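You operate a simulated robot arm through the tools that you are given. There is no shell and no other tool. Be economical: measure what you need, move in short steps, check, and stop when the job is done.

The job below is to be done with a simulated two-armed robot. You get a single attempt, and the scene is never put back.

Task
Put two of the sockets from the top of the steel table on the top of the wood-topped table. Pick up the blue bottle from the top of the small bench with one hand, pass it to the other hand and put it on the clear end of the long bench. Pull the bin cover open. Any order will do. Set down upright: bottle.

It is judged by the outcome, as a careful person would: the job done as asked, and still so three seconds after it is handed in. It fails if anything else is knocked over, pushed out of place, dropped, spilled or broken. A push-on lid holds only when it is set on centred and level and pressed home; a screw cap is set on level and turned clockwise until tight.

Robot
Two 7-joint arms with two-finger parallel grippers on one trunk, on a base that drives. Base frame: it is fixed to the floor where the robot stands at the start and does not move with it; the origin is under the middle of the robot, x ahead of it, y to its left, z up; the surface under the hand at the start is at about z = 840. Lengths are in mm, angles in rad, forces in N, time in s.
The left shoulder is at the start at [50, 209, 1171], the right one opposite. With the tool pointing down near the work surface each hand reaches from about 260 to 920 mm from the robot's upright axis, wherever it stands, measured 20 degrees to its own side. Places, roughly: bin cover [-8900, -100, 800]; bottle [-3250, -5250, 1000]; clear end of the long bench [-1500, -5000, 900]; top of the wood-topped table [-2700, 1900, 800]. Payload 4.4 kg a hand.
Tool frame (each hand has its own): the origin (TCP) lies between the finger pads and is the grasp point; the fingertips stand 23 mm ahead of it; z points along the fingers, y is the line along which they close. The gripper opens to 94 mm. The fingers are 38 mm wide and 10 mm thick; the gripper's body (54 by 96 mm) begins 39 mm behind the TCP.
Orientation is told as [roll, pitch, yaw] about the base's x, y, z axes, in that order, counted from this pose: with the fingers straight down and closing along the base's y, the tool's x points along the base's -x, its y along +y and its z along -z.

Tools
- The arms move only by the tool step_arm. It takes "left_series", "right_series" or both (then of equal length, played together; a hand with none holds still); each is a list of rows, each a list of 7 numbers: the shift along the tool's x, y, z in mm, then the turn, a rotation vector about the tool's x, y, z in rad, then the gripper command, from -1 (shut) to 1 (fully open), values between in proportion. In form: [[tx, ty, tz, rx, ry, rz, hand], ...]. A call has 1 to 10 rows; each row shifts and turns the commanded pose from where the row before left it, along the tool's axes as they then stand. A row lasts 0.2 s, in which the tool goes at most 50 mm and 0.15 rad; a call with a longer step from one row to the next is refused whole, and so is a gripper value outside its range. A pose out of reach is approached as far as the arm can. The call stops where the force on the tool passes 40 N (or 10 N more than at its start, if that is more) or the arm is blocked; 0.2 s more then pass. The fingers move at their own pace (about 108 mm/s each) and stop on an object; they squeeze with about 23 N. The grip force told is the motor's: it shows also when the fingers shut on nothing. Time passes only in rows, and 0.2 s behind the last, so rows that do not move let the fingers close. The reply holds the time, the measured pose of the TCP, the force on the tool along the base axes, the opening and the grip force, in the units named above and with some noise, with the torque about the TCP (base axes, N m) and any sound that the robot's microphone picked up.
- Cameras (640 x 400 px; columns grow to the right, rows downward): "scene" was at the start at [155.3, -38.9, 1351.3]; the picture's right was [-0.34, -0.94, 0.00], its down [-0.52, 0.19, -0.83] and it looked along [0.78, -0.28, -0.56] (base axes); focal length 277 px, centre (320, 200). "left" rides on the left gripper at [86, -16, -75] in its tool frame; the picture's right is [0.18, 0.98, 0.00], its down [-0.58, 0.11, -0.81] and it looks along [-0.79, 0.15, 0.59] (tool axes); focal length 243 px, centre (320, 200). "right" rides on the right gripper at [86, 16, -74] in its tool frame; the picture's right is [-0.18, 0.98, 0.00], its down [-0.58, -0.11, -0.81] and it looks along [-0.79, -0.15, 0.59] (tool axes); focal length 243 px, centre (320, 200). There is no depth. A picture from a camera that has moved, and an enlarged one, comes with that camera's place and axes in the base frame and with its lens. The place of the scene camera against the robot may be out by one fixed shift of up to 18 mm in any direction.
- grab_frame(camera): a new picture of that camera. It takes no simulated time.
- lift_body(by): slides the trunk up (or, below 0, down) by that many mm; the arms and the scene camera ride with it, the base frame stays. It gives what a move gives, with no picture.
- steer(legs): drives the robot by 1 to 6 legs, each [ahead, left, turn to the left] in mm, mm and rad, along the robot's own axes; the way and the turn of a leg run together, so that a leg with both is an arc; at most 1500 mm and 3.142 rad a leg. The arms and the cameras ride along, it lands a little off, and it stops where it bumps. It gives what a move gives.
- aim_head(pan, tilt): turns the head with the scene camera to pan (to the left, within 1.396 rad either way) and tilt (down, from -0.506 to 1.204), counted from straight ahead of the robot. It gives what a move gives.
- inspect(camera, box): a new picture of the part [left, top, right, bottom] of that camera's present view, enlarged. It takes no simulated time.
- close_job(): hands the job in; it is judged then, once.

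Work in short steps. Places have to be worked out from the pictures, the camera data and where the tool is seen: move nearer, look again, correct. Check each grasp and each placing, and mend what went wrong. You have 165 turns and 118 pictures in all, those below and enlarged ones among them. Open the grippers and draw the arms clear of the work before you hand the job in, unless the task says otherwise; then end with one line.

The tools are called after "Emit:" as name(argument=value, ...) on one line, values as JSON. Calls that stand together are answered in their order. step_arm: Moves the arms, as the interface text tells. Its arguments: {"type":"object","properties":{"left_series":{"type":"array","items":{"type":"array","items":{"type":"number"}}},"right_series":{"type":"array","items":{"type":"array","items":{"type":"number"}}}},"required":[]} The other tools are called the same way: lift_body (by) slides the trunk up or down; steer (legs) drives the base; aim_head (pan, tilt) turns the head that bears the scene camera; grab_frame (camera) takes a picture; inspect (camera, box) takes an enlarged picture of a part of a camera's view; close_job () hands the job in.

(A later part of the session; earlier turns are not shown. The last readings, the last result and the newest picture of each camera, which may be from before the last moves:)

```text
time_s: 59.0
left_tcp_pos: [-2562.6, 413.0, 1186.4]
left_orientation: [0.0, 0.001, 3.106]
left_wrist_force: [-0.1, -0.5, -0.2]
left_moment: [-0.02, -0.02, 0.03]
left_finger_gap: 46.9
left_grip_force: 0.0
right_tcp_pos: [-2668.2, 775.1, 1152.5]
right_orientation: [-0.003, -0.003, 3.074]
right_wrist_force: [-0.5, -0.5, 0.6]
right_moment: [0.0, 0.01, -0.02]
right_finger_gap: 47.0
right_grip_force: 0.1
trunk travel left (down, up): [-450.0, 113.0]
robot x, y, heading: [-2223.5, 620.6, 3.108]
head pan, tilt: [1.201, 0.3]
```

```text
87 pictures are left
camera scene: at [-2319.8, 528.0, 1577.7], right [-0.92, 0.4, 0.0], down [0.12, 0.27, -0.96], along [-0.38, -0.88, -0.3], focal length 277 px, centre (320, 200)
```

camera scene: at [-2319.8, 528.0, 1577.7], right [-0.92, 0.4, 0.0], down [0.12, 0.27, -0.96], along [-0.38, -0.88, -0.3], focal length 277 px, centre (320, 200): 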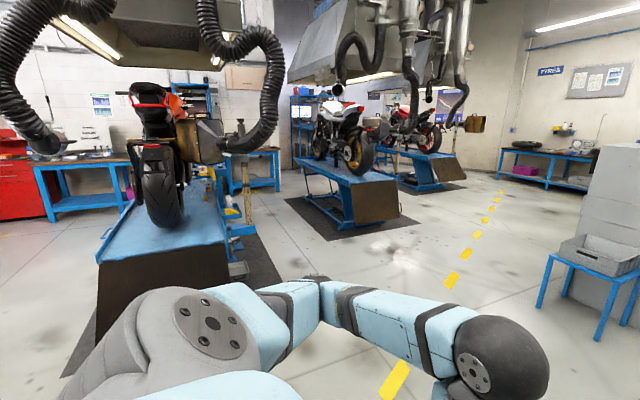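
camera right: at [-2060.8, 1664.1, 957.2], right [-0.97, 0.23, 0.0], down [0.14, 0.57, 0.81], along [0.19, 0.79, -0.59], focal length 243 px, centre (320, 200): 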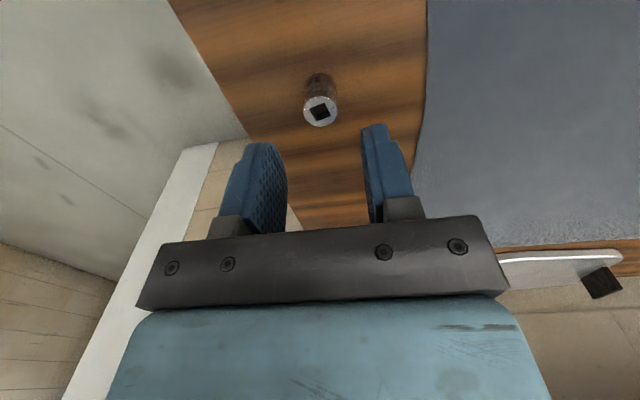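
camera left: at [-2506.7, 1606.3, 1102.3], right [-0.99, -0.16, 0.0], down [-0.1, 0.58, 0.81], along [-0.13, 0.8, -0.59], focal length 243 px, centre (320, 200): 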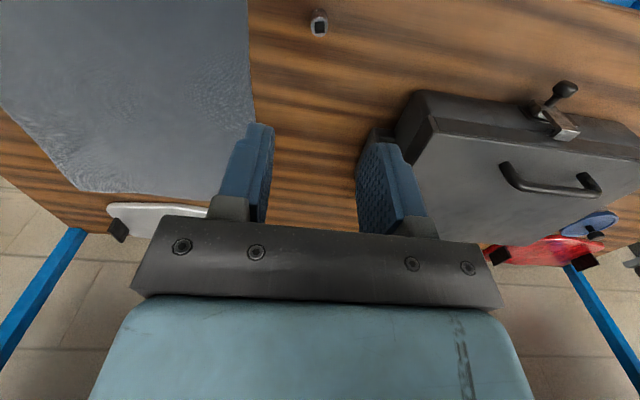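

The garage has bike lifts between me and the benches. I'll turn further to see the left side of the hall and the gap.

Emit:
steer(legs=[[0, 0, 1.57]])

Emit:
aim_head(pan=0.5, tilt=0.3)

Emit:
grab_frame(camera="scene")

Emit:
aim_head(pan=-0.2, tilt=0.3)

Emit:
grab_frame(camera="scene")

```text
time_s: 63.3
left_tcp_pos: [-2012.5, 278.5, 1185.2]
left_orientation: [0.001, 0.002, -1.604]
left_wrist_force: [-0.9, 0.1, -0.3]
left_moment: [-0.01, -0.02, 0.03]
left_finger_gap: 47.0
left_grip_force: 0.1
right_tcp_pos: [-2372.4, 171.5, 1153.4]
right_orientation: [-0.002, -0.001, -1.633]
right_wrist_force: [0.2, 0.6, -0.1]
right_moment: [0.03, 0.0, 0.01]
right_finger_gap: 47.1
right_grip_force: 0.1
trunk travel left (down, up): [-450.0, 113.0]
robot x, y, heading: [-2220.5, 620.4, -1.603]
head pan, tilt: [1.201, 0.3]
```

```text
time_s: 64.3
left_tcp_pos: [-2010.1, 278.7, 1185.1]
left_orientation: [-0.001, 0.002, -1.605]
left_wrist_force: [0.0, -0.6, -0.7]
left_moment: [0.02, 0.02, -0.01]
left_finger_gap: 46.7
left_grip_force: 0.0
right_tcp_pos: [-2373.0, 171.6, 1152.4]
right_orientation: [-0.003, -0.001, -1.634]
right_wrist_force: [-0.2, 0.6, -0.5]
right_moment: [-0.01, 0.0, -0.01]
right_finger_gap: 47.0
right_grip_force: 0.1
trunk travel left (down, up): [-450.0, 113.0]
robot x, y, heading: [-2220.2, 617.6, -1.605]
head pan, tilt: [0.499, 0.3]
```

```text
86 pictures are left
camera scene: at [-2175.6, 460.6, 1577.7], right [-0.89, -0.45, 0.0], down [-0.13, 0.26, -0.96], along [0.43, -0.85, -0.3], focal length 277 px, centre (320, 200)
```

scene: 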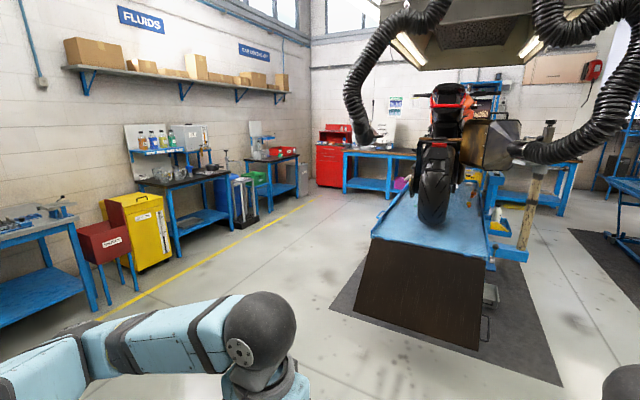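

```text
time_s: 65.4
left_tcp_pos: [-2011.3, 279.2, 1186.7]
left_orientation: [0.001, 0.002, -1.603]
left_wrist_force: [-0.2, 0.2, 0.8]
left_moment: [0.0, -0.02, 0.02]
left_finger_gap: 47.0
left_grip_force: 0.1
right_tcp_pos: [-2371.8, 172.0, 1152.8]
right_orientation: [-0.003, -0.002, -1.635]
right_wrist_force: [-0.3, 0.3, 0.6]
right_moment: [-0.02, 0.01, -0.02]
right_finger_gap: 46.9
right_grip_force: 0.1
trunk travel left (down, up): [-450.0, 113.0]
robot x, y, heading: [-2215.5, 616.6, -1.605]
head pan, tilt: [-0.201, 0.3]
```

```text
85 pictures are left
camera scene: at [-2239.2, 453.0, 1577.7], right [-0.97, 0.23, 0.0], down [0.07, 0.29, -0.96], along [-0.22, -0.93, -0.3], focal length 277 px, centre (320, 200)
```

scene: 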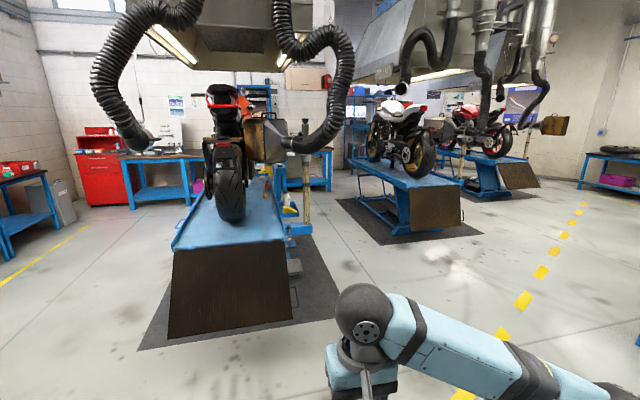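

A wide aisle lies on the left (x −1300…200). I'll drive along x≈−600 down to about y −2900 and look again.

Emit:
steer(legs=[[0, 1500, 0], [1400, 237, 0.035], [1450, 0, 0], [650, 0, 0]])

Emit:
aim_head(pan=-0.6, tilt=0.4)

Emit:
grab_frame(camera="scene")

```text
time_s: 95.4
left_tcp_pos: [-301.9, -3260.1, 1186.8]
left_orientation: [0.0, 0.003, -1.593]
left_wrist_force: [-0.5, 0.4, 0.3]
left_moment: [0.01, 0.01, 0.03]
left_finger_gap: 46.9
left_grip_force: 0.1
right_tcp_pos: [-661.2, -3370.4, 1153.8]
right_orientation: [-0.002, 0.0, -1.622]
right_wrist_force: [0.0, 0.2, 0.7]
right_moment: [-0.03, -0.02, -0.03]
right_finger_gap: 46.9
right_grip_force: 0.2
trunk travel left (down, up): [-450.0, 113.0]
robot x, y, heading: [-514.1, -2920.1, -1.593]
head pan, tilt: [-0.201, 0.3]
```

```text
time_s: 96.3
left_tcp_pos: [-301.7, -3259.7, 1186.1]
left_orientation: [0.001, 0.002, -1.594]
left_wrist_force: [0.4, 0.6, -0.6]
left_moment: [-0.02, 0.03, -0.03]
left_finger_gap: 47.2
left_grip_force: 0.1
right_tcp_pos: [-661.6, -3372.0, 1153.6]
right_orientation: [-0.002, -0.001, -1.623]
right_wrist_force: [0.4, -1.1, -0.1]
right_moment: [0.0, -0.01, 0.02]
right_finger_gap: 47.0
right_grip_force: 0.0
trunk travel left (down, up): [-450.0, 113.0]
robot x, y, heading: [-512.2, -2922.8, -1.593]
head pan, tilt: [-0.6, 0.4]
```

```text
84 pictures are left
camera scene: at [-564.4, -3072.6, 1568.5], right [-0.81, 0.58, 0.0], down [0.23, 0.32, -0.92], along [-0.54, -0.75, -0.39], focal length 277 px, centre (320, 200)
```

scene: 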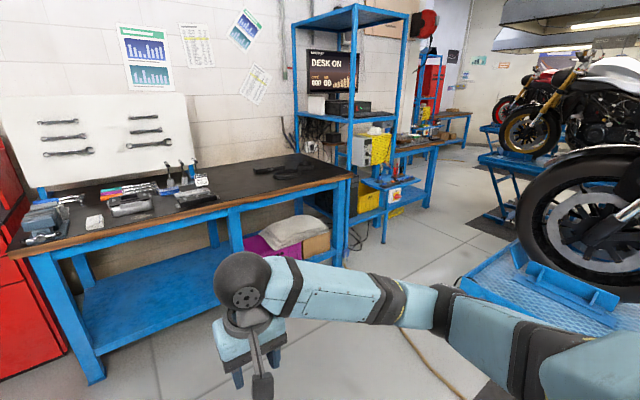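

Long bench's clear end is at its right; the small bench lies beyond the shelf unit. I'll enlarge that area.

Emit:
inspect(camera="scene", box=[230, 100, 480, 260])

```text
2.50 times, centred on (355, 180) of scene
camera zoom: at [-564.4, -3072.6, 1568.5], right [-0.81, 0.58, 0.0], down [0.23, 0.32, -0.92], along [-0.54, -0.75, -0.39], focal length 692 px, centre (232, 250)
```

zoom: 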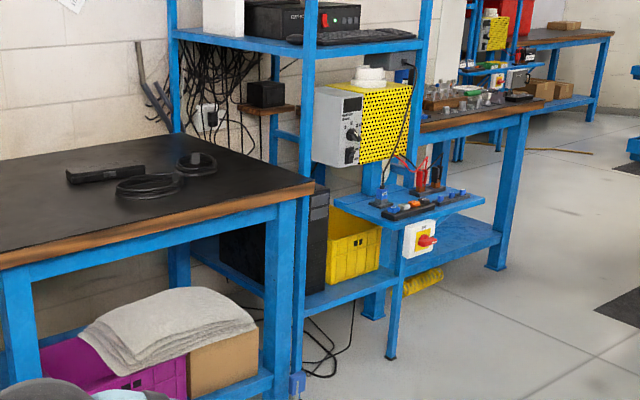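

I'll drive to y≈−4150 in the passage between the lift end and bench, then strafe right toward x≈−2000 and check.

Emit:
steer(legs=[[1220, 0, 0.023], [0, -1450, 0]])

Emit:
aim_head(pan=-0.7, tilt=0.4)

Emit:
grab_frame(camera="scene")

Emit:
aim_head(pan=0.3, tilt=0.6)

Emit:
grab_frame(camera="scene")

```text
time_s: 115.0
left_tcp_pos: [-1756.6, -4487.2, 1185.1]
left_orientation: [0.0, 0.001, -1.548]
left_wrist_force: [0.2, -0.2, -0.6]
left_moment: [-0.02, 0.02, -0.01]
left_finger_gap: 47.0
left_grip_force: 0.2
right_tcp_pos: [-2112.2, -4615.3, 1154.0]
right_orientation: [-0.002, -0.001, -1.577]
right_wrist_force: [0.0, -1.1, -0.2]
right_moment: [0.04, 0.0, 0.01]
right_finger_gap: 46.8
right_grip_force: 0.0
trunk travel left (down, up): [-450.0, 113.0]
robot x, y, heading: [-1986.0, -4160.3, -1.55]
head pan, tilt: [-0.6, 0.4]
```

```text
time_s: 115.7
left_tcp_pos: [-1755.9, -4487.3, 1186.2]
left_orientation: [0.001, 0.001, -1.548]
left_wrist_force: [0.7, -1.1, -0.1]
left_moment: [0.0, 0.01, -0.01]
left_finger_gap: 46.9
left_grip_force: 0.3
right_tcp_pos: [-2111.1, -4614.1, 1153.4]
right_orientation: [-0.001, -0.001, -1.579]
right_wrist_force: [0.6, -0.6, -0.3]
right_moment: [0.02, 0.0, 0.0]
right_finger_gap: 47.0
right_grip_force: 0.1
trunk travel left (down, up): [-450.0, 113.0]
robot x, y, heading: [-1983.4, -4159.7, -1.547]
head pan, tilt: [-0.7, 0.4]
```

```text
82 pictures are left
camera scene: at [-2035.9, -4307.0, 1568.5], right [-0.78, 0.63, 0.0], down [0.24, 0.3, -0.92], along [-0.58, -0.72, -0.39], focal length 277 px, centre (320, 200)
```

scene: 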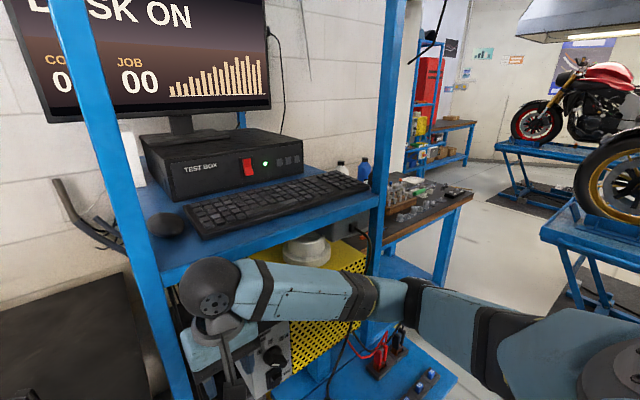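

```text
time_s: 117.0
left_tcp_pos: [-1756.2, -4488.2, 1186.1]
left_orientation: [-0.001, 0.0, -1.548]
left_wrist_force: [0.5, 0.0, 0.8]
left_moment: [-0.02, 0.02, 0.01]
left_finger_gap: 46.9
left_grip_force: 0.1
right_tcp_pos: [-2111.9, -4615.3, 1154.6]
right_orientation: [-0.002, -0.001, -1.577]
right_wrist_force: [0.4, -0.7, 0.8]
right_moment: [0.01, -0.01, 0.02]
right_finger_gap: 47.0
right_grip_force: 0.1
trunk travel left (down, up): [-450.0, 113.0]
robot x, y, heading: [-1981.4, -4160.6, -1.548]
head pan, tilt: [0.3, 0.6]
```

```text
81 pictures are left
camera scene: at [-1949.8, -4318.6, 1550.3], right [-0.95, -0.32, 0.0], down [-0.18, 0.54, -0.83], along [0.26, -0.78, -0.56], focal length 277 px, centre (320, 200)
```

scene: 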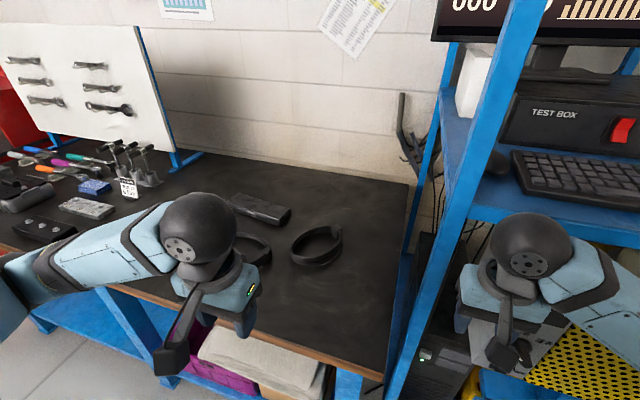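

The blue bottle shows just beyond the shelf post. I'll move right about 1250 mm, slightly back, to face the small bench.

Emit:
steer(legs=[[-70, 0, -0.02], [0, -1200, 0]])

Emit:
aim_head(pan=0.0, tilt=0.5)

Emit:
grab_frame(camera="scene")

```text
time_s: 128.2
left_tcp_pos: [-2949.3, -4420.7, 1186.4]
left_orientation: [0.001, 0.002, -1.581]
left_wrist_force: [-0.4, 0.0, 0.5]
left_moment: [-0.01, 0.0, 0.04]
left_finger_gap: 47.2
left_grip_force: 0.1
right_tcp_pos: [-3309.5, -4535.5, 1154.5]
right_orientation: [-0.002, -0.001, -1.612]
right_wrist_force: [0.5, -1.0, -0.4]
right_moment: [0.0, -0.02, 0.02]
right_finger_gap: 47.0
right_grip_force: 0.0
trunk travel left (down, up): [-450.0, 113.0]
robot x, y, heading: [-3162.6, -4083.5, -1.578]
head pan, tilt: [0.3, 0.6]
```

```text
time_s: 129.0
left_tcp_pos: [-2949.0, -4420.0, 1186.7]
left_orientation: [0.0, 0.001, -1.581]
left_wrist_force: [-0.2, -0.2, 0.1]
left_moment: [-0.03, 0.02, -0.03]
left_finger_gap: 47.1
left_grip_force: 0.0
right_tcp_pos: [-3308.2, -4535.7, 1153.3]
right_orientation: [0.0, -0.002, -1.611]
right_wrist_force: [0.1, -1.3, 0.3]
right_moment: [0.02, -0.04, 0.01]
right_finger_gap: 47.1
right_grip_force: 0.1
trunk travel left (down, up): [-450.0, 113.0]
robot x, y, heading: [-3170.9, -4084.8, -1.582]
head pan, tilt: [0.0, 0.499]
```

```text
80 pictures are left
camera scene: at [-3162.8, -4251.0, 1559.3], right [-1.0, 0.01, 0.0], down [0.0, 0.48, -0.88], along [-0.01, -0.88, -0.48], focal length 277 px, centre (320, 200)
```

scene: 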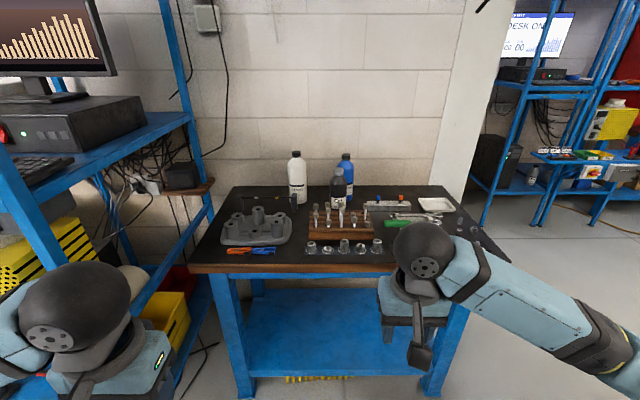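

Emit:
inspect(camera="scene", box=[190, 140, 470, 280])

```text
2.29 times, centred on (330, 210) of scene
camera zoom: at [-3162.8, -4251.0, 1559.3], right [-1.0, 0.01, 0.0], down [0.0, 0.48, -0.88], along [-0.01, -0.88, -0.48], focal length 632 px, centre (297, 177)
```

zoom: 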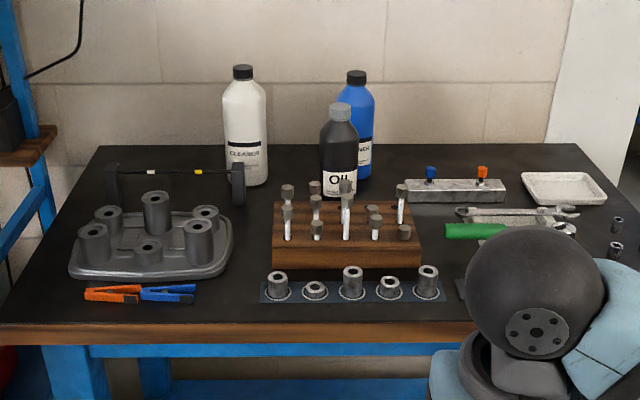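

The blue bottle stands behind the black one, at roughly (−3310,−5470), top near z 1128. I'll move nearer in a modest step and look down at it.

Emit:
steer(legs=[[0, -90, 0], [380, 0, 0.01]])

Emit:
aim_head(pan=-0.05, tilt=0.55)

Emit:
grab_frame(camera="scene")

Emit:
aim_head(pan=1.0, tilt=0.4)

Emit:
grab_frame(camera="scene")

```text
time_s: 132.5
left_tcp_pos: [-3040.2, -4794.3, 1186.6]
left_orientation: [0.001, 0.002, -1.575]
left_wrist_force: [-0.3, -1.0, 0.0]
left_moment: [-0.05, -0.02, 0.0]
left_finger_gap: 47.0
left_grip_force: 0.1
right_tcp_pos: [-3397.7, -4912.8, 1152.8]
right_orientation: [-0.002, -0.003, -1.603]
right_wrist_force: [0.8, -0.7, -0.1]
right_moment: [0.0, -0.01, 0.01]
right_finger_gap: 46.7
right_grip_force: 0.1
trunk travel left (down, up): [-450.0, 113.0]
robot x, y, heading: [-3259.1, -4460.0, -1.568]
head pan, tilt: [0.0, 0.499]
```

```text
time_s: 133.1
left_tcp_pos: [-3039.2, -4795.7, 1185.6]
left_orientation: [0.0, 0.005, -1.575]
left_wrist_force: [0.6, 0.3, 0.3]
left_moment: [-0.02, -0.03, -0.02]
left_finger_gap: 47.1
left_grip_force: 0.0
right_tcp_pos: [-3398.2, -4913.9, 1153.0]
right_orientation: [-0.002, -0.003, -1.604]
right_wrist_force: [0.1, 0.0, -0.1]
right_moment: [-0.01, 0.01, 0.04]
right_finger_gap: 47.2
right_grip_force: 0.0
trunk travel left (down, up): [-450.0, 113.0]
robot x, y, heading: [-3257.6, -4458.8, -1.572]
head pan, tilt: [-0.051, 0.55]
```

```text
78 pictures are left
camera scene: at [-3259.4, -4626.7, 1554.7], right [-1.0, 0.05, 0.0], down [0.03, 0.52, -0.85], along [-0.04, -0.85, -0.52], focal length 277 px, centre (320, 200)
```

scene: 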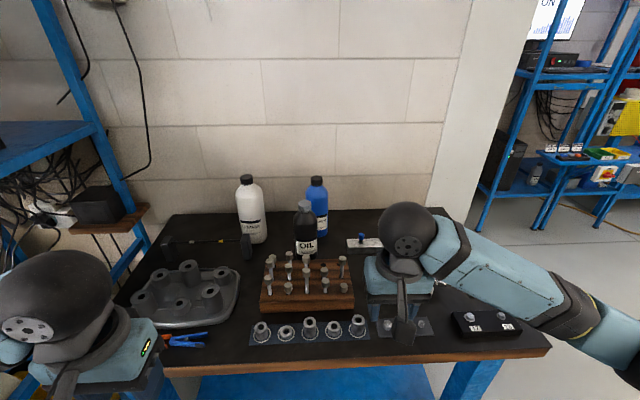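

```text
time_s: 134.4
left_tcp_pos: [-3039.8, -4794.6, 1185.3]
left_orientation: [-0.001, 0.0, -1.575]
left_wrist_force: [0.4, -0.1, -0.7]
left_moment: [0.01, -0.01, -0.01]
left_finger_gap: 47.0
left_grip_force: 0.1
right_tcp_pos: [-3398.3, -4913.2, 1153.5]
right_orientation: [-0.001, -0.001, -1.603]
right_wrist_force: [0.0, 0.3, -0.2]
right_moment: [0.01, -0.02, 0.01]
right_finger_gap: 47.2
right_grip_force: 0.1
trunk travel left (down, up): [-450.0, 113.0]
robot x, y, heading: [-3259.2, -4457.8, -1.573]
head pan, tilt: [1.0, 0.4]
```

```text
77 pictures are left
camera scene: at [-3176.9, -4586.7, 1568.5], right [-0.54, -0.84, 0.0], down [-0.33, 0.21, -0.92], along [0.77, -0.5, -0.39], focal length 277 px, centre (320, 200)
```

scene: 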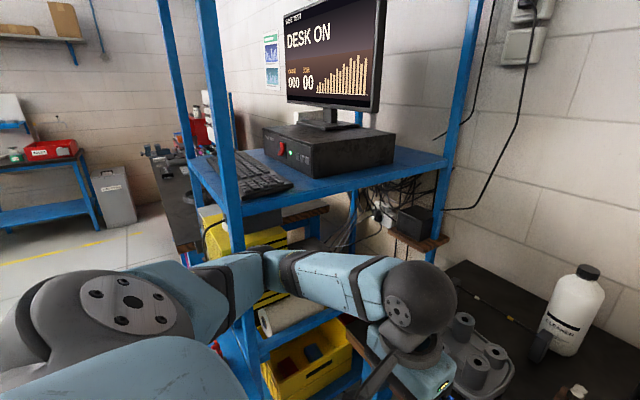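

Triangulating gives the blue cap top at about (−3291,−5458,1133). I'll raise the right hand, drive 180 mm closer, then hover it above the cap.

Emit:
step_arm(right_series=[[0, 0, -40, 0, 0, 0, 0.4], [0, 0, -40, 0, 0, 0, 0.4], [0, 0, -40, 0, 0, 0, 0.4], [0, 0, -20, 0, 0, 0, 0.4]])

Emit:
steer(legs=[[180, 0, 0]])

Emit:
aim_head(pan=-0.05, tilt=0.5)

Emit:
grab_frame(camera="scene")

```text
time_s: 135.4
left_tcp_pos: [-3040.2, -4795.9, 1186.4]
left_orientation: [0.002, 0.003, -1.575]
left_wrist_force: [0.0, -0.5, 0.2]
left_moment: [-0.01, -0.01, -0.01]
left_finger_gap: 46.6
left_grip_force: 0.0
right_tcp_pos: [-3397.4, -4912.4, 1292.4]
right_orientation: [-0.003, -0.002, -1.604]
right_wrist_force: [0.5, -0.4, 0.6]
right_moment: [-0.01, -0.01, 0.01]
right_finger_gap: 65.9
right_grip_force: 0.0
trunk travel left (down, up): [-450.0, 113.0]
robot x, y, heading: [-3255.3, -4460.1, -1.569]
head pan, tilt: [1.0, 0.4]
```

```text
time_s: 136.9
left_tcp_pos: [-3040.5, -4974.4, 1185.5]
left_orientation: [-0.002, 0.003, -1.573]
left_wrist_force: [0.4, 0.5, -0.3]
left_moment: [0.01, -0.02, 0.01]
left_finger_gap: 47.4
left_grip_force: 0.0
right_tcp_pos: [-3397.0, -5090.9, 1291.8]
right_orientation: [-0.002, -0.003, -1.602]
right_wrist_force: [0.2, 0.5, -0.3]
right_moment: [0.03, 0.0, 0.01]
right_finger_gap: 65.9
right_grip_force: 0.1
trunk travel left (down, up): [-450.0, 113.0]
robot x, y, heading: [-3257.4, -4637.4, -1.573]
head pan, tilt: [1.0, 0.4]
```

```text
time_s: 138.2
left_tcp_pos: [-3040.5, -4974.8, 1185.6]
left_orientation: [0.002, 0.001, -1.571]
left_wrist_force: [0.3, 0.8, 0.7]
left_moment: [0.03, 0.0, 0.03]
left_finger_gap: 46.9
left_grip_force: 0.1
right_tcp_pos: [-3398.1, -5090.7, 1291.6]
right_orientation: [-0.002, -0.001, -1.603]
right_wrist_force: [0.8, -0.4, -0.4]
right_moment: [0.0, 0.01, 0.01]
right_finger_gap: 65.6
right_grip_force: 0.0
trunk travel left (down, up): [-450.0, 113.0]
robot x, y, heading: [-3258.6, -4641.5, -1.576]
head pan, tilt: [-0.051, 0.499]
```

```text
76 pictures are left
camera scene: at [-3259.6, -4806.8, 1559.4], right [-1.0, 0.05, 0.0], down [0.02, 0.48, -0.88], along [-0.04, -0.88, -0.48], focal length 277 px, centre (320, 200)
```

scene: 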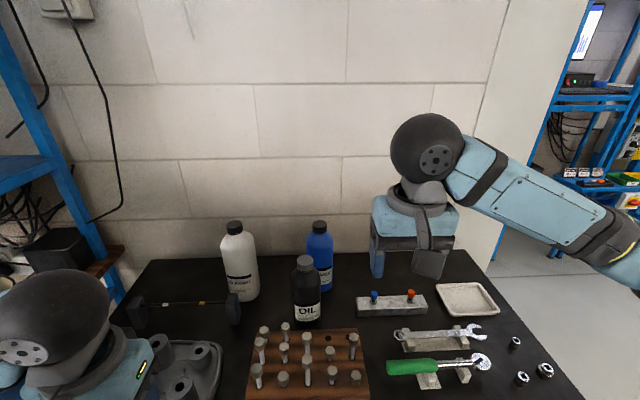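

Cap top at about (−3288,−5452). Moving the right hand to hover above it at z≈1270.

Emit:
step_arm(right_series=[[-39.7, 13.5, 0, 0, 0, 0, 0.4], [-39.7, 13.5, 0, 0, 0, 0, 0.4], [-39.7, 13.5, 0, 0, 0, 0, 0.4], [-39.7, 13.5, 0, 0, 0, 0, 0.4], [-39.7, 13.5, 0, 0, 0, 0, 0.4], [-39.7, 13.5, 0, 0, 0, 0, 0.4], [-39.7, 13.5, 0, 0, 0, 0, 0.4], [-39.7, 13.5, 0, 0, 0, 0, 0.4], [-39.7, 13.5, 0, 0, 0, 0, 0.4], [0, 0, 20, 0, 0, 0, 0.4]])

Emit:
grab_frame(camera="right")

```text
time_s: 140.4
left_tcp_pos: [-3040.2, -4974.8, 1188.1]
left_orientation: [0.0, 0.005, -1.573]
left_wrist_force: [-1.4, 0.4, 0.7]
left_moment: [0.0, -0.04, -0.03]
left_finger_gap: 47.0
left_grip_force: 0.1
right_tcp_pos: [-3288.6, -5450.3, 1272.1]
right_orientation: [-0.002, -0.002, -1.601]
right_wrist_force: [0.7, -0.8, 0.6]
right_moment: [-0.01, -0.04, -0.02]
right_finger_gap: 65.9
right_grip_force: 0.2
trunk travel left (down, up): [-450.0, 113.0]
robot x, y, heading: [-3259.8, -4641.3, -1.568]
head pan, tilt: [-0.051, 0.499]
```

```text
75 pictures are left
camera right: at [-3268.1, -5366.5, 1346.7], right [0.98, -0.21, 0.0], down [-0.13, -0.58, 0.81], along [-0.17, -0.79, -0.59], focal length 243 px, centre (320, 200)
```

right: 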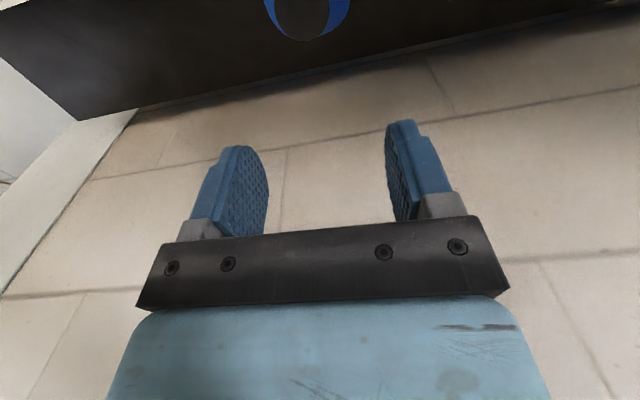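

The cap appears about 25 mm nearer than the hand. I'll shift back 25 mm and lower 70 mm, then re-measure.

Emit:
step_arm(right_series=[[25, -2, 0, 0, 0, 0, 0.4], [0, 0, 35, 0, 0, 0, 0.4], [0, 0, 35, 0, 0, 0, 0.4]])

Emit:
grab_frame(camera="right")

```text
time_s: 141.2
left_tcp_pos: [-3040.4, -4975.0, 1185.2]
left_orientation: [0.0, 0.003, -1.571]
left_wrist_force: [-0.1, 0.7, 0.6]
left_moment: [0.03, 0.0, -0.01]
left_finger_gap: 46.9
left_grip_force: 0.2
right_tcp_pos: [-3287.8, -5426.9, 1200.6]
right_orientation: [-0.002, -0.002, -1.601]
right_wrist_force: [0.3, 0.0, -0.2]
right_moment: [-0.02, -0.03, 0.05]
right_finger_gap: 65.8
right_grip_force: 0.0
trunk travel left (down, up): [-450.0, 113.0]
robot x, y, heading: [-3259.0, -4644.1, -1.573]
head pan, tilt: [-0.051, 0.499]
```

```text
74 pictures are left
camera right: at [-3267.5, -5343.0, 1275.4], right [0.98, -0.22, 0.0], down [-0.13, -0.58, 0.81], along [-0.17, -0.79, -0.59], focal length 243 px, centre (320, 200)
```

right: 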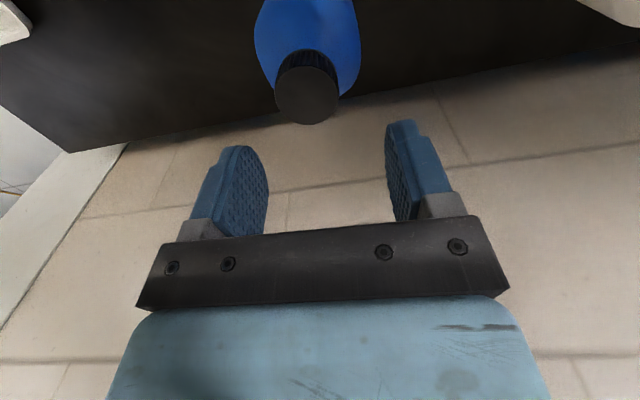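

Cap centre ≈ (−3292,−5423), top ≈1128, diameter ≈40. I'll correct and descend to z≈1140, then verify.

Emit:
step_arm(right_series=[[2, -4.5, 20, 0, 0, 0, 0.4], [0, 0, 20, 0, 0, 0, 0.4], [0, 0, 20, 0, 0, 0, 0.4]])

Emit:
grab_frame(camera="right")

Emit:
inspect(camera="scene", box=[200, 160, 440, 340])

```text
time_s: 142.0
left_tcp_pos: [-3041.2, -4973.8, 1186.4]
left_orientation: [0.0, 0.002, -1.571]
left_wrist_force: [-0.9, -0.5, 0.8]
left_moment: [0.0, 0.01, -0.01]
left_finger_gap: 47.0
left_grip_force: 0.0
right_tcp_pos: [-3293.4, -5424.6, 1141.3]
right_orientation: [-0.001, -0.003, -1.603]
right_wrist_force: [0.1, -0.6, 0.7]
right_moment: [-0.04, 0.02, 0.0]
right_finger_gap: 65.9
right_grip_force: 0.0
trunk travel left (down, up): [-450.0, 113.0]
robot x, y, heading: [-3258.9, -4641.1, -1.57]
head pan, tilt: [-0.051, 0.499]
```

```text
73 pictures are left
camera right: at [-3273.0, -5340.8, 1215.7], right [0.98, -0.22, 0.0], down [-0.13, -0.58, 0.81], along [-0.17, -0.79, -0.59], focal length 243 px, centre (320, 200)
```

right: 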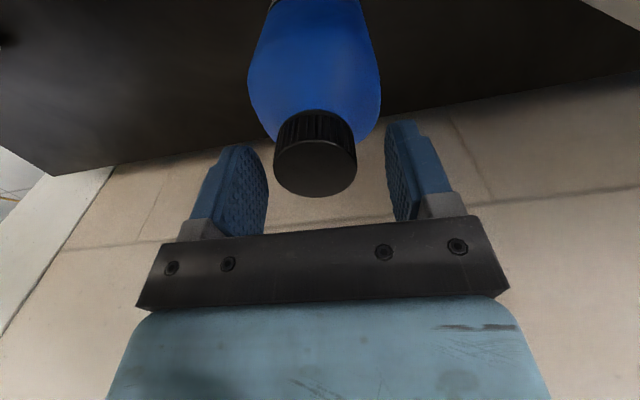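

```text
2.22 times, centred on (320, 250) of scene
camera zoom: at [-3259.7, -4807.0, 1559.4], right [-1.0, 0.05, 0.0], down [0.02, 0.48, -0.88], along [-0.05, -0.88, -0.48], focal length 615 px, centre (320, 89)
```

zoom: 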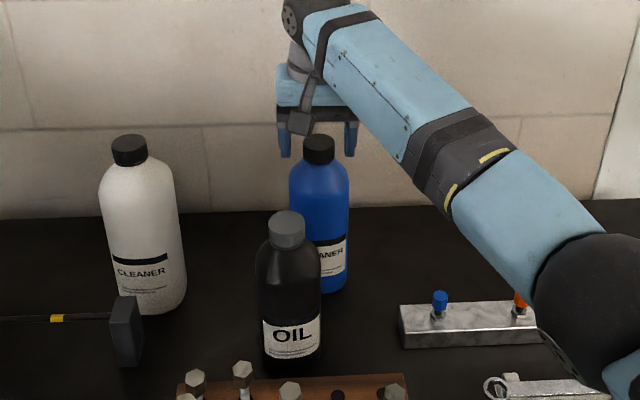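

Well aligned (about 5 mm further needed). Descending to z≈1117 and closing on the cap.

Emit:
step_arm(right_series=[[-5, -1, 10, 0, 0, 0, 0.4], [0, 0, 10, 0, 0, 0, 0.4], [0, 0, 4, 0, 0, 0, 0.4], [0, 0, 0, 0, 0, 0, -0.2], [0, 0, 0, 0, 0, 0, -1], [0, 0, 0, 0, 0, 0, -1]])

Emit:
grab_frame(camera="right")

```text
time_s: 143.4
left_tcp_pos: [-3040.3, -4973.6, 1187.4]
left_orientation: [0.001, 0.001, -1.573]
left_wrist_force: [0.0, 0.6, -0.3]
left_moment: [0.01, 0.01, 0.02]
left_finger_gap: 47.1
left_grip_force: 0.0
right_tcp_pos: [-3294.0, -5430.3, 1121.5]
right_orientation: [-0.001, -0.007, -1.603]
right_wrist_force: [-2.2, -4.8, 16.0]
right_moment: [-0.17, 0.12, 0.05]
right_finger_gap: 54.8
right_grip_force: 22.8
trunk travel left (down, up): [-450.0, 113.0]
robot x, y, heading: [-3261.3, -4639.2, -1.575]
head pan, tilt: [-0.051, 0.499]
```

```text
71 pictures are left
camera right: at [-3274.0, -5345.3, 1195.0], right [0.98, -0.22, 0.0], down [-0.13, -0.57, 0.81], along [-0.17, -0.79, -0.59], focal length 243 px, centre (320, 200)
```

right: 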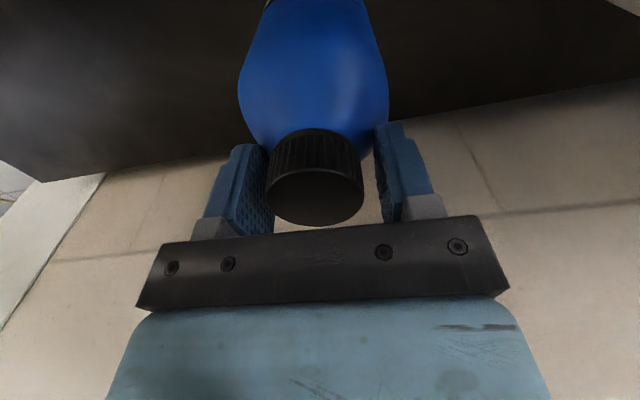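

Fingertips are wedged on the shoulder (gap 54.8, 16 N up). I'll open, rise ~14 mm and close on the cap alone.

Emit:
step_arm(right_series=[[0, 0, 0, 0, 0, 0, 0.4], [0, 0, -7, 0, 0, 0, 0.4], [0, 0, -7, 0, 0, 0, 0.4], [0, 0, 0, 0, 0, 0, -0.3], [0, 0, 0, 0, 0, 0, -1], [0, 0, 0, 0, 0, 0, -1]])

Emit:
grab_frame(camera="right")

```text
time_s: 144.8
left_tcp_pos: [-3041.6, -4973.8, 1185.9]
left_orientation: [-0.001, 0.003, -1.572]
left_wrist_force: [0.3, 0.4, 0.5]
left_moment: [0.02, 0.0, 0.04]
left_finger_gap: 46.9
left_grip_force: 0.0
right_tcp_pos: [-3294.4, -5430.9, 1133.6]
right_orientation: [-0.001, -0.003, -1.603]
right_wrist_force: [-1.1, -3.8, 6.0]
right_moment: [-0.32, -0.08, -0.04]
right_finger_gap: 38.3
right_grip_force: 22.9
trunk travel left (down, up): [-450.0, 113.0]
robot x, y, heading: [-3259.9, -4639.3, -1.577]
head pan, tilt: [-0.051, 0.499]
```

```text
70 pictures are left
camera right: at [-3273.8, -5345.8, 1208.0], right [0.98, -0.22, 0.0], down [-0.13, -0.57, 0.81], along [-0.17, -0.79, -0.59], focal length 243 px, centre (320, 200)
```

right: 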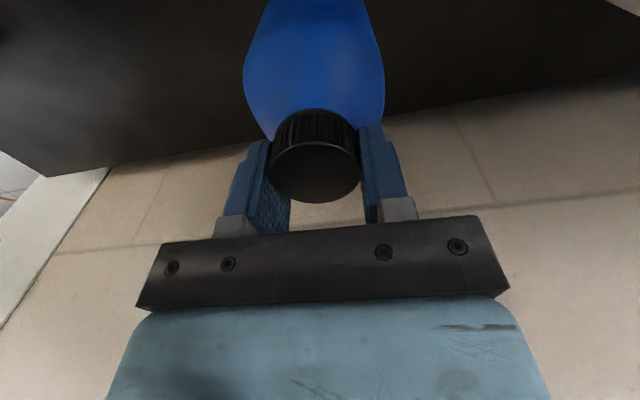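

Now gripping the cap at 38.3 mm. I'll lift 30 mm and check.

Emit:
step_arm(right_series=[[0, 0, -5, 0, 0, 0, -1], [0, 0, -10, 0, 0, 0, -1], [0, 0, -15, 0, 0, 0, -1], [0, 0, 0, 0, 0, 0, -1]])

Emit:
grab_frame(camera="scene")

```text
time_s: 145.8
left_tcp_pos: [-3041.1, -4975.4, 1185.1]
left_orientation: [0.0, 0.004, -1.573]
left_wrist_force: [0.4, 0.3, 1.0]
left_moment: [-0.01, -0.01, 0.02]
left_finger_gap: 46.6
left_grip_force: 0.0
right_tcp_pos: [-3294.4, -5432.1, 1161.8]
right_orientation: [0.0, -0.002, -1.602]
right_wrist_force: [0.1, -0.4, -5.5]
right_moment: [-0.06, -0.01, 0.02]
right_finger_gap: 38.3
right_grip_force: 22.2
trunk travel left (down, up): [-450.0, 113.0]
robot x, y, heading: [-3263.0, -4639.0, -1.575]
head pan, tilt: [-0.051, 0.499]
```

```text
69 pictures are left
camera scene: at [-3259.8, -4807.9, 1559.2], right [-1.0, 0.05, 0.0], down [0.02, 0.48, -0.88], along [-0.05, -0.88, -0.48], focal length 277 px, centre (320, 200)
```

scene: 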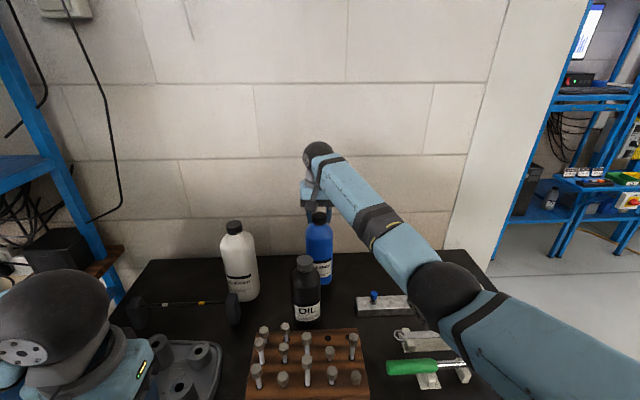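

Bottle lifted (5.5 N). I'll raise the trunk 110 mm, then swing right of the black bottle and back toward me.

Emit:
lift_body(by=110)

Emit:
step_arm(right_series=[[3, -22, -5, 0, 0, 0, -1], [3, -28, -5, 0, 0, 0, -1], [3, -28, 0, 0, 0, 0, -1], [3, -28, 0, 0, 0, 0, -1], [25, -10, 0, 0, 0, 0, -1], [30, 0, 0, 0, 0, 0, -1], [35, 0, 0, 0, 0, 0, -1], [35, 0, 0, 0, 0, 0, -1], [30, 0, 0, 0, 0, 0, -1], [20, 0, 0, 0, 0, 0, -1]])

Emit:
grab_frame(camera="scene")

```text
time_s: 147.2
left_tcp_pos: [-3041.0, -4974.9, 1297.0]
left_orientation: [0.0, 0.003, -1.573]
left_wrist_force: [0.3, 0.6, -0.1]
left_moment: [0.0, 0.02, 0.0]
left_finger_gap: 47.1
left_grip_force: 0.0
right_tcp_pos: [-3294.0, -5429.6, 1271.0]
right_orientation: [-0.002, -0.003, -1.602]
right_wrist_force: [0.3, 0.3, -5.8]
right_moment: [-0.06, -0.05, 0.0]
right_finger_gap: 38.3
right_grip_force: 23.0
trunk travel left (down, up): [-560.0, 3.0]
robot x, y, heading: [-3259.9, -4641.4, -1.575]
head pan, tilt: [-0.051, 0.499]
```

```text
time_s: 149.4
left_tcp_pos: [-3041.6, -4974.0, 1296.5]
left_orientation: [0.0, 0.003, -1.573]
left_wrist_force: [0.0, 1.0, -0.1]
left_moment: [0.03, 0.04, 0.0]
left_finger_gap: 47.3
left_grip_force: 0.1
right_tcp_pos: [-3405.3, -5236.9, 1282.1]
right_orientation: [-0.002, -0.002, -1.603]
right_wrist_force: [-0.1, 0.1, -5.2]
right_moment: [-0.05, -0.01, 0.0]
right_finger_gap: 38.0
right_grip_force: 22.9
trunk travel left (down, up): [-560.0, 3.0]
robot x, y, heading: [-3255.7, -4639.3, -1.572]
head pan, tilt: [-0.051, 0.499]
```

```text
68 pictures are left
camera scene: at [-3260.1, -4806.9, 1669.3], right [-1.0, 0.05, 0.0], down [0.03, 0.48, -0.88], along [-0.05, -0.88, -0.48], focal length 277 px, centre (320, 200)
```

scene: 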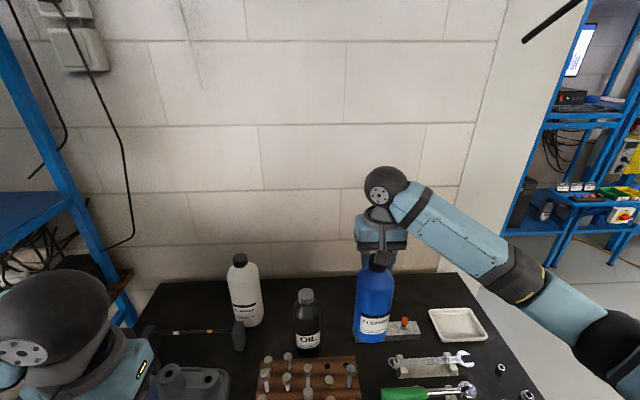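

Good. I'll back the base 450 mm away from the bench for the hand-over in free space, then bring the bottle in front of the robot and move the left hand forward and down.

Emit:
steer(legs=[[-450, 0, 0]])

Emit:
step_arm(right_series=[[0, 24, 0, 0, 0, 0, -1], [0, 24, 0, 0, 0, 0, -1], [0, 24, 0, 0, 0, 0, -1], [0, 24, 0, 0, 0, 0, -1], [-3, 24, 0, 0, 0, 0, -1], [-20, 10, 0, 0, 0, 0, -1]], left_series=[[-34, 0, 24, 0, 0, 0, 1], [-34, 0, 24, 0, 0, 0, 1], [-34, 0, 24, 0, 0, 0, 1], [-34, 0, 24, 0, 0, 0, 1], [-34, 0, 24, 0, 0, 0, 1], [0, 0, 0, 0, 0, 0, 1]])

Emit:
step_arm(left_series=[[0, 0, 0, 0, -0.15, 0, 1], [0, 0, 0, 0, -0.15, 0, 1], [0, 0, 0, 0, -0.15, 0, 1], [0, 0, 0, 0, -0.15, 0, 1], [0, 0, 0, 0, -0.15, 0, 1], [0, 0, 0, 0, -0.15, 0, 1], [0, 0, 0, 0, -0.15, 0, 1], [0, 0, 0, 0, -0.15, 0, 1], [0, 0, 0, 0, -0.15, 0, 1], [0, 0, 0, 0, -0.15, 0, 1]])

Emit:
grab_frame(camera="scene")

```text
time_s: 152.2
left_tcp_pos: [-3039.7, -4522.6, 1296.4]
left_orientation: [0.001, 0.003, -1.569]
left_wrist_force: [0.1, 0.3, 0.3]
left_moment: [0.0, 0.01, -0.02]
left_finger_gap: 47.0
left_grip_force: 0.0
right_tcp_pos: [-3404.3, -4787.6, 1282.5]
right_orientation: [-0.001, -0.002, -1.598]
right_wrist_force: [0.1, 0.0, -5.7]
right_moment: [-0.05, 0.0, 0.05]
right_finger_gap: 38.4
right_grip_force: 22.8
trunk travel left (down, up): [-560.0, 3.0]
robot x, y, heading: [-3255.7, -4190.3, -1.568]
head pan, tilt: [-0.051, 0.499]
```

```text
time_s: 153.6
left_tcp_pos: [-3040.1, -4691.5, 1176.0]
left_orientation: [0.001, 0.002, -1.57]
left_wrist_force: [0.4, -0.3, -0.2]
left_moment: [-0.01, 0.0, 0.01]
left_finger_gap: 93.7
left_grip_force: 0.0
right_tcp_pos: [-3272.4, -4814.4, 1284.1]
right_orientation: [-0.001, -0.001, -1.598]
right_wrist_force: [0.0, -0.6, -5.7]
right_moment: [-0.04, 0.01, -0.02]
right_finger_gap: 38.4
right_grip_force: 23.0
trunk travel left (down, up): [-560.0, 3.0]
robot x, y, heading: [-3261.8, -4186.6, -1.569]
head pan, tilt: [-0.051, 0.499]
```

```text
time_s: 155.8
left_tcp_pos: [-3040.7, -4690.3, 1176.7]
left_orientation: [0.02, -1.5, -1.59]
left_wrist_force: [0.0, 0.9, -0.2]
left_moment: [0.0, -0.03, 0.01]
left_finger_gap: 94.1
left_grip_force: 0.0
right_tcp_pos: [-3273.6, -4813.6, 1284.0]
right_orientation: [-0.003, -0.002, -1.598]
right_wrist_force: [-0.1, 1.0, -5.1]
right_moment: [-0.07, -0.02, 0.02]
right_finger_gap: 38.4
right_grip_force: 22.6
trunk travel left (down, up): [-560.0, 3.0]
robot x, y, heading: [-3261.4, -4189.6, -1.567]
head pan, tilt: [-0.051, 0.499]
```

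```text
67 pictures are left
camera scene: at [-3260.5, -4354.6, 1669.4], right [-1.0, 0.05, 0.0], down [0.02, 0.48, -0.88], along [-0.04, -0.88, -0.48], focal length 277 px, centre (320, 200)
```

scene: 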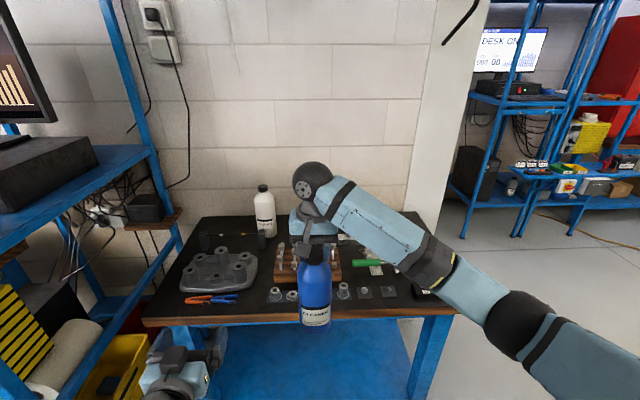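

The left tool now points ahead. I'll slide it right until it's lined up in front of the bottle and then look through its camera.

Emit:
step_arm(left_series=[[0, -38, 0, 0, -0.07, 0, 1], [0, -38, 0, 0, 0, 0, 1], [0, -38, 0, 0, 0, 0, 1], [0, -38, 0, 0, 0, 0, 1], [0, -38, 0, 0, 0, 0, 1], [0, -38, 0, 0, 0, 0, 1]])

Emit:
grab_frame(camera="left")

Emit:
grab_frame(camera="scene")

```text
time_s: 156.8
left_tcp_pos: [-3108.5, -4697.0, 1158.5]
left_orientation: [1.757, -1.339, 2.946]
left_wrist_force: [-0.3, -0.5, -0.3]
left_moment: [0.01, -0.01, 0.01]
left_finger_gap: 94.0
left_grip_force: 0.1
right_tcp_pos: [-3272.4, -4812.4, 1283.7]
right_orientation: [-0.002, -0.002, -1.599]
right_wrist_force: [0.2, -0.2, -4.8]
right_moment: [-0.04, -0.01, -0.05]
right_finger_gap: 38.7
right_grip_force: 23.2
trunk travel left (down, up): [-560.0, 3.0]
robot x, y, heading: [-3260.4, -4185.3, -1.564]
head pan, tilt: [-0.051, 0.499]
stopped in row 4 (left hand): the arm was blocked; the commanded pose is now the measured one
```

```text
66 pictures are left
camera left: at [-3104.0, -4626.6, 1068.0], right [1.0, -0.01, 0.04], down [-0.01, 0.83, 0.56], along [-0.04, -0.56, 0.83], focal length 243 px, centre (320, 200)
```

left: 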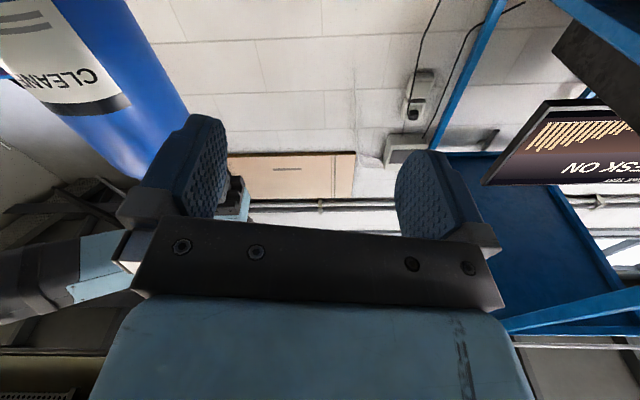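

```text
65 pictures are left
camera scene: at [-3259.3, -4355.5, 1669.3], right [-1.0, 0.05, 0.0], down [0.02, 0.48, -0.88], along [-0.04, -0.88, -0.48], focal length 277 px, centre (320, 200)
```

scene: 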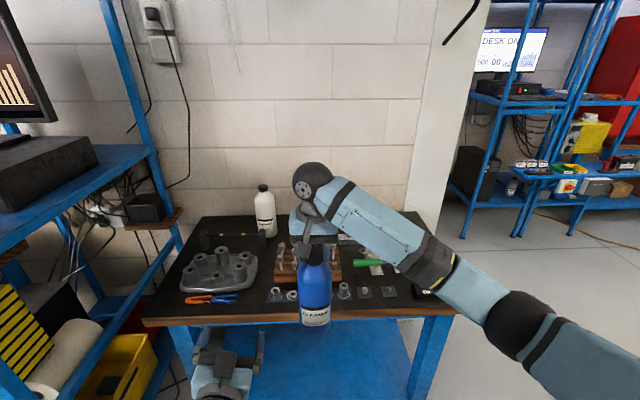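

The left arm blocked near the body's centre line. I'll do the hand-over in front of the left shoulder instead: left hand moves back left, bottle goes further ahead and to the left.

Emit:
step_arm(left_series=[[0, 20, 0, 0, 0, 0, 1], [0, 25, 0, 0, 0, -0.06, 1], [0, 5, 0, 0, 0.037, -0.06, 1], [0, 0, 0, 0, 0, -0.06, 1], [0, 0, 0, 0, 0, -0.05, 1], [0, 0, 0, 0, 0, 0, 1], [0, 0, 0, 0, 0, 0, 1], [0, 0, 0, 0, 0, 0, 1], [0, 0, 0, 0, 0, 0, 1]], right_series=[[-30, 0, 0, 0, 0, 0, -1], [-40, 0, 0, 0, 0, 0, -1], [-40, 5, 0, 0, 0, 0, -1], [-8, 30, 0, 0, 0, 0, -1], [0, 40, 0, 0, 0, 0, -1], [0, 40, 0, 0, 0, 0, -1], [0, 40, 0, 0, 0, 0, -1], [0, 35, 0, 0, 0, 0, -1], [0, 20, 0, 0, 0, 0, -1]])

Emit:
grab_frame(camera="left")

Emit:
grab_frame(camera="scene")

```text
time_s: 158.8
left_tcp_pos: [-3059.0, -4697.6, 1169.2]
left_orientation: [-2.383, -1.563, 0.805]
left_wrist_force: [0.1, 0.4, -1.5]
left_moment: [0.04, -0.01, 0.01]
left_finger_gap: 94.1
left_grip_force: 0.0
right_tcp_pos: [-3110.3, -4929.2, 1284.1]
right_orientation: [-0.002, -0.005, -1.584]
right_wrist_force: [1.1, -0.2, -5.6]
right_moment: [-0.04, 0.01, 0.02]
right_finger_gap: 38.1
right_grip_force: 23.5
right hand out of reach, approached as far as the arm can: row 8, 9
trunk travel left (down, up): [-560.0, 3.0]
robot x, y, heading: [-3257.4, -4189.2, -1.57]
head pan, tilt: [-0.051, 0.499]
```

```text
64 pictures are left
camera left: at [-3075.7, -4623.2, 1082.4], right [0.98, -0.01, -0.19], down [0.12, 0.81, 0.58], along [0.15, -0.59, 0.79], focal length 243 px, centre (320, 200)
```

left: 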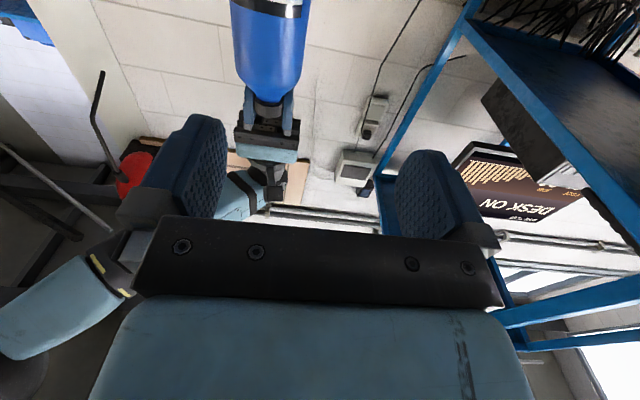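

```text
63 pictures are left
camera scene: at [-3258.0, -4355.6, 1669.3], right [-1.0, 0.05, 0.0], down [0.02, 0.48, -0.88], along [-0.04, -0.88, -0.48], focal length 277 px, centre (320, 200)
```

scene: 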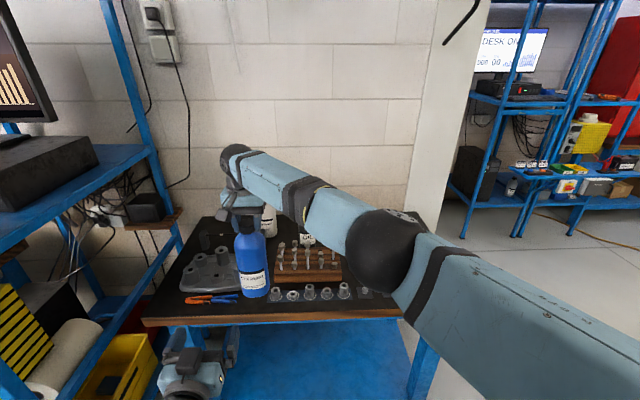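

The right is at its reach limit with the bottle at (−3110,−4927). I'll advance the left hand 100 mm while sliding 51 mm right.

Emit:
step_arm(left_series=[[-2, -5, 25, 0, 0, 0, 1], [-3, -10, 25, 0, 0, 0, 1], [-3, -12, 25, 0, 0, 0, 1], [0, -12, 25, 0, 0, 0, 1], [0, -12, 0, 0, 0, 0, 1]])

Emit:
grab_frame(camera="left")

```text
time_s: 160.2
left_tcp_pos: [-3071.5, -4792.4, 1151.6]
left_orientation: [1.445, -1.444, -3.028]
left_wrist_force: [0.2, -0.1, 0.9]
left_moment: [-0.01, -0.02, 0.0]
left_finger_gap: 94.0
left_grip_force: 0.1
right_tcp_pos: [-3111.5, -4930.8, 1283.3]
right_orientation: [0.0, -0.001, -1.584]
right_wrist_force: [0.8, 0.2, -5.8]
right_moment: [-0.06, -0.01, -0.01]
right_finger_gap: 38.0
right_grip_force: 22.7
trunk travel left (down, up): [-560.0, 3.0]
robot x, y, heading: [-3261.3, -4188.3, -1.564]
head pan, tilt: [-0.051, 0.499]
stopped in row 5 (left hand): the arm was blocked; the commanded pose is now the measured one
```

```text
62 pictures are left
camera left: at [-3077.0, -4715.8, 1065.6], right [1.0, -0.01, -0.06], down [0.04, 0.8, 0.6], along [0.04, -0.6, 0.8], focal length 243 px, centre (320, 200)
```

left: 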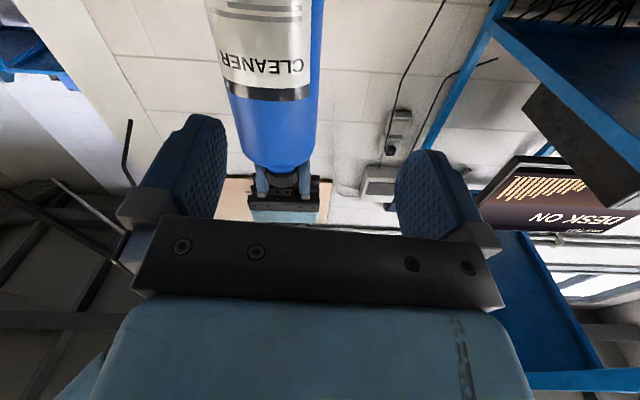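

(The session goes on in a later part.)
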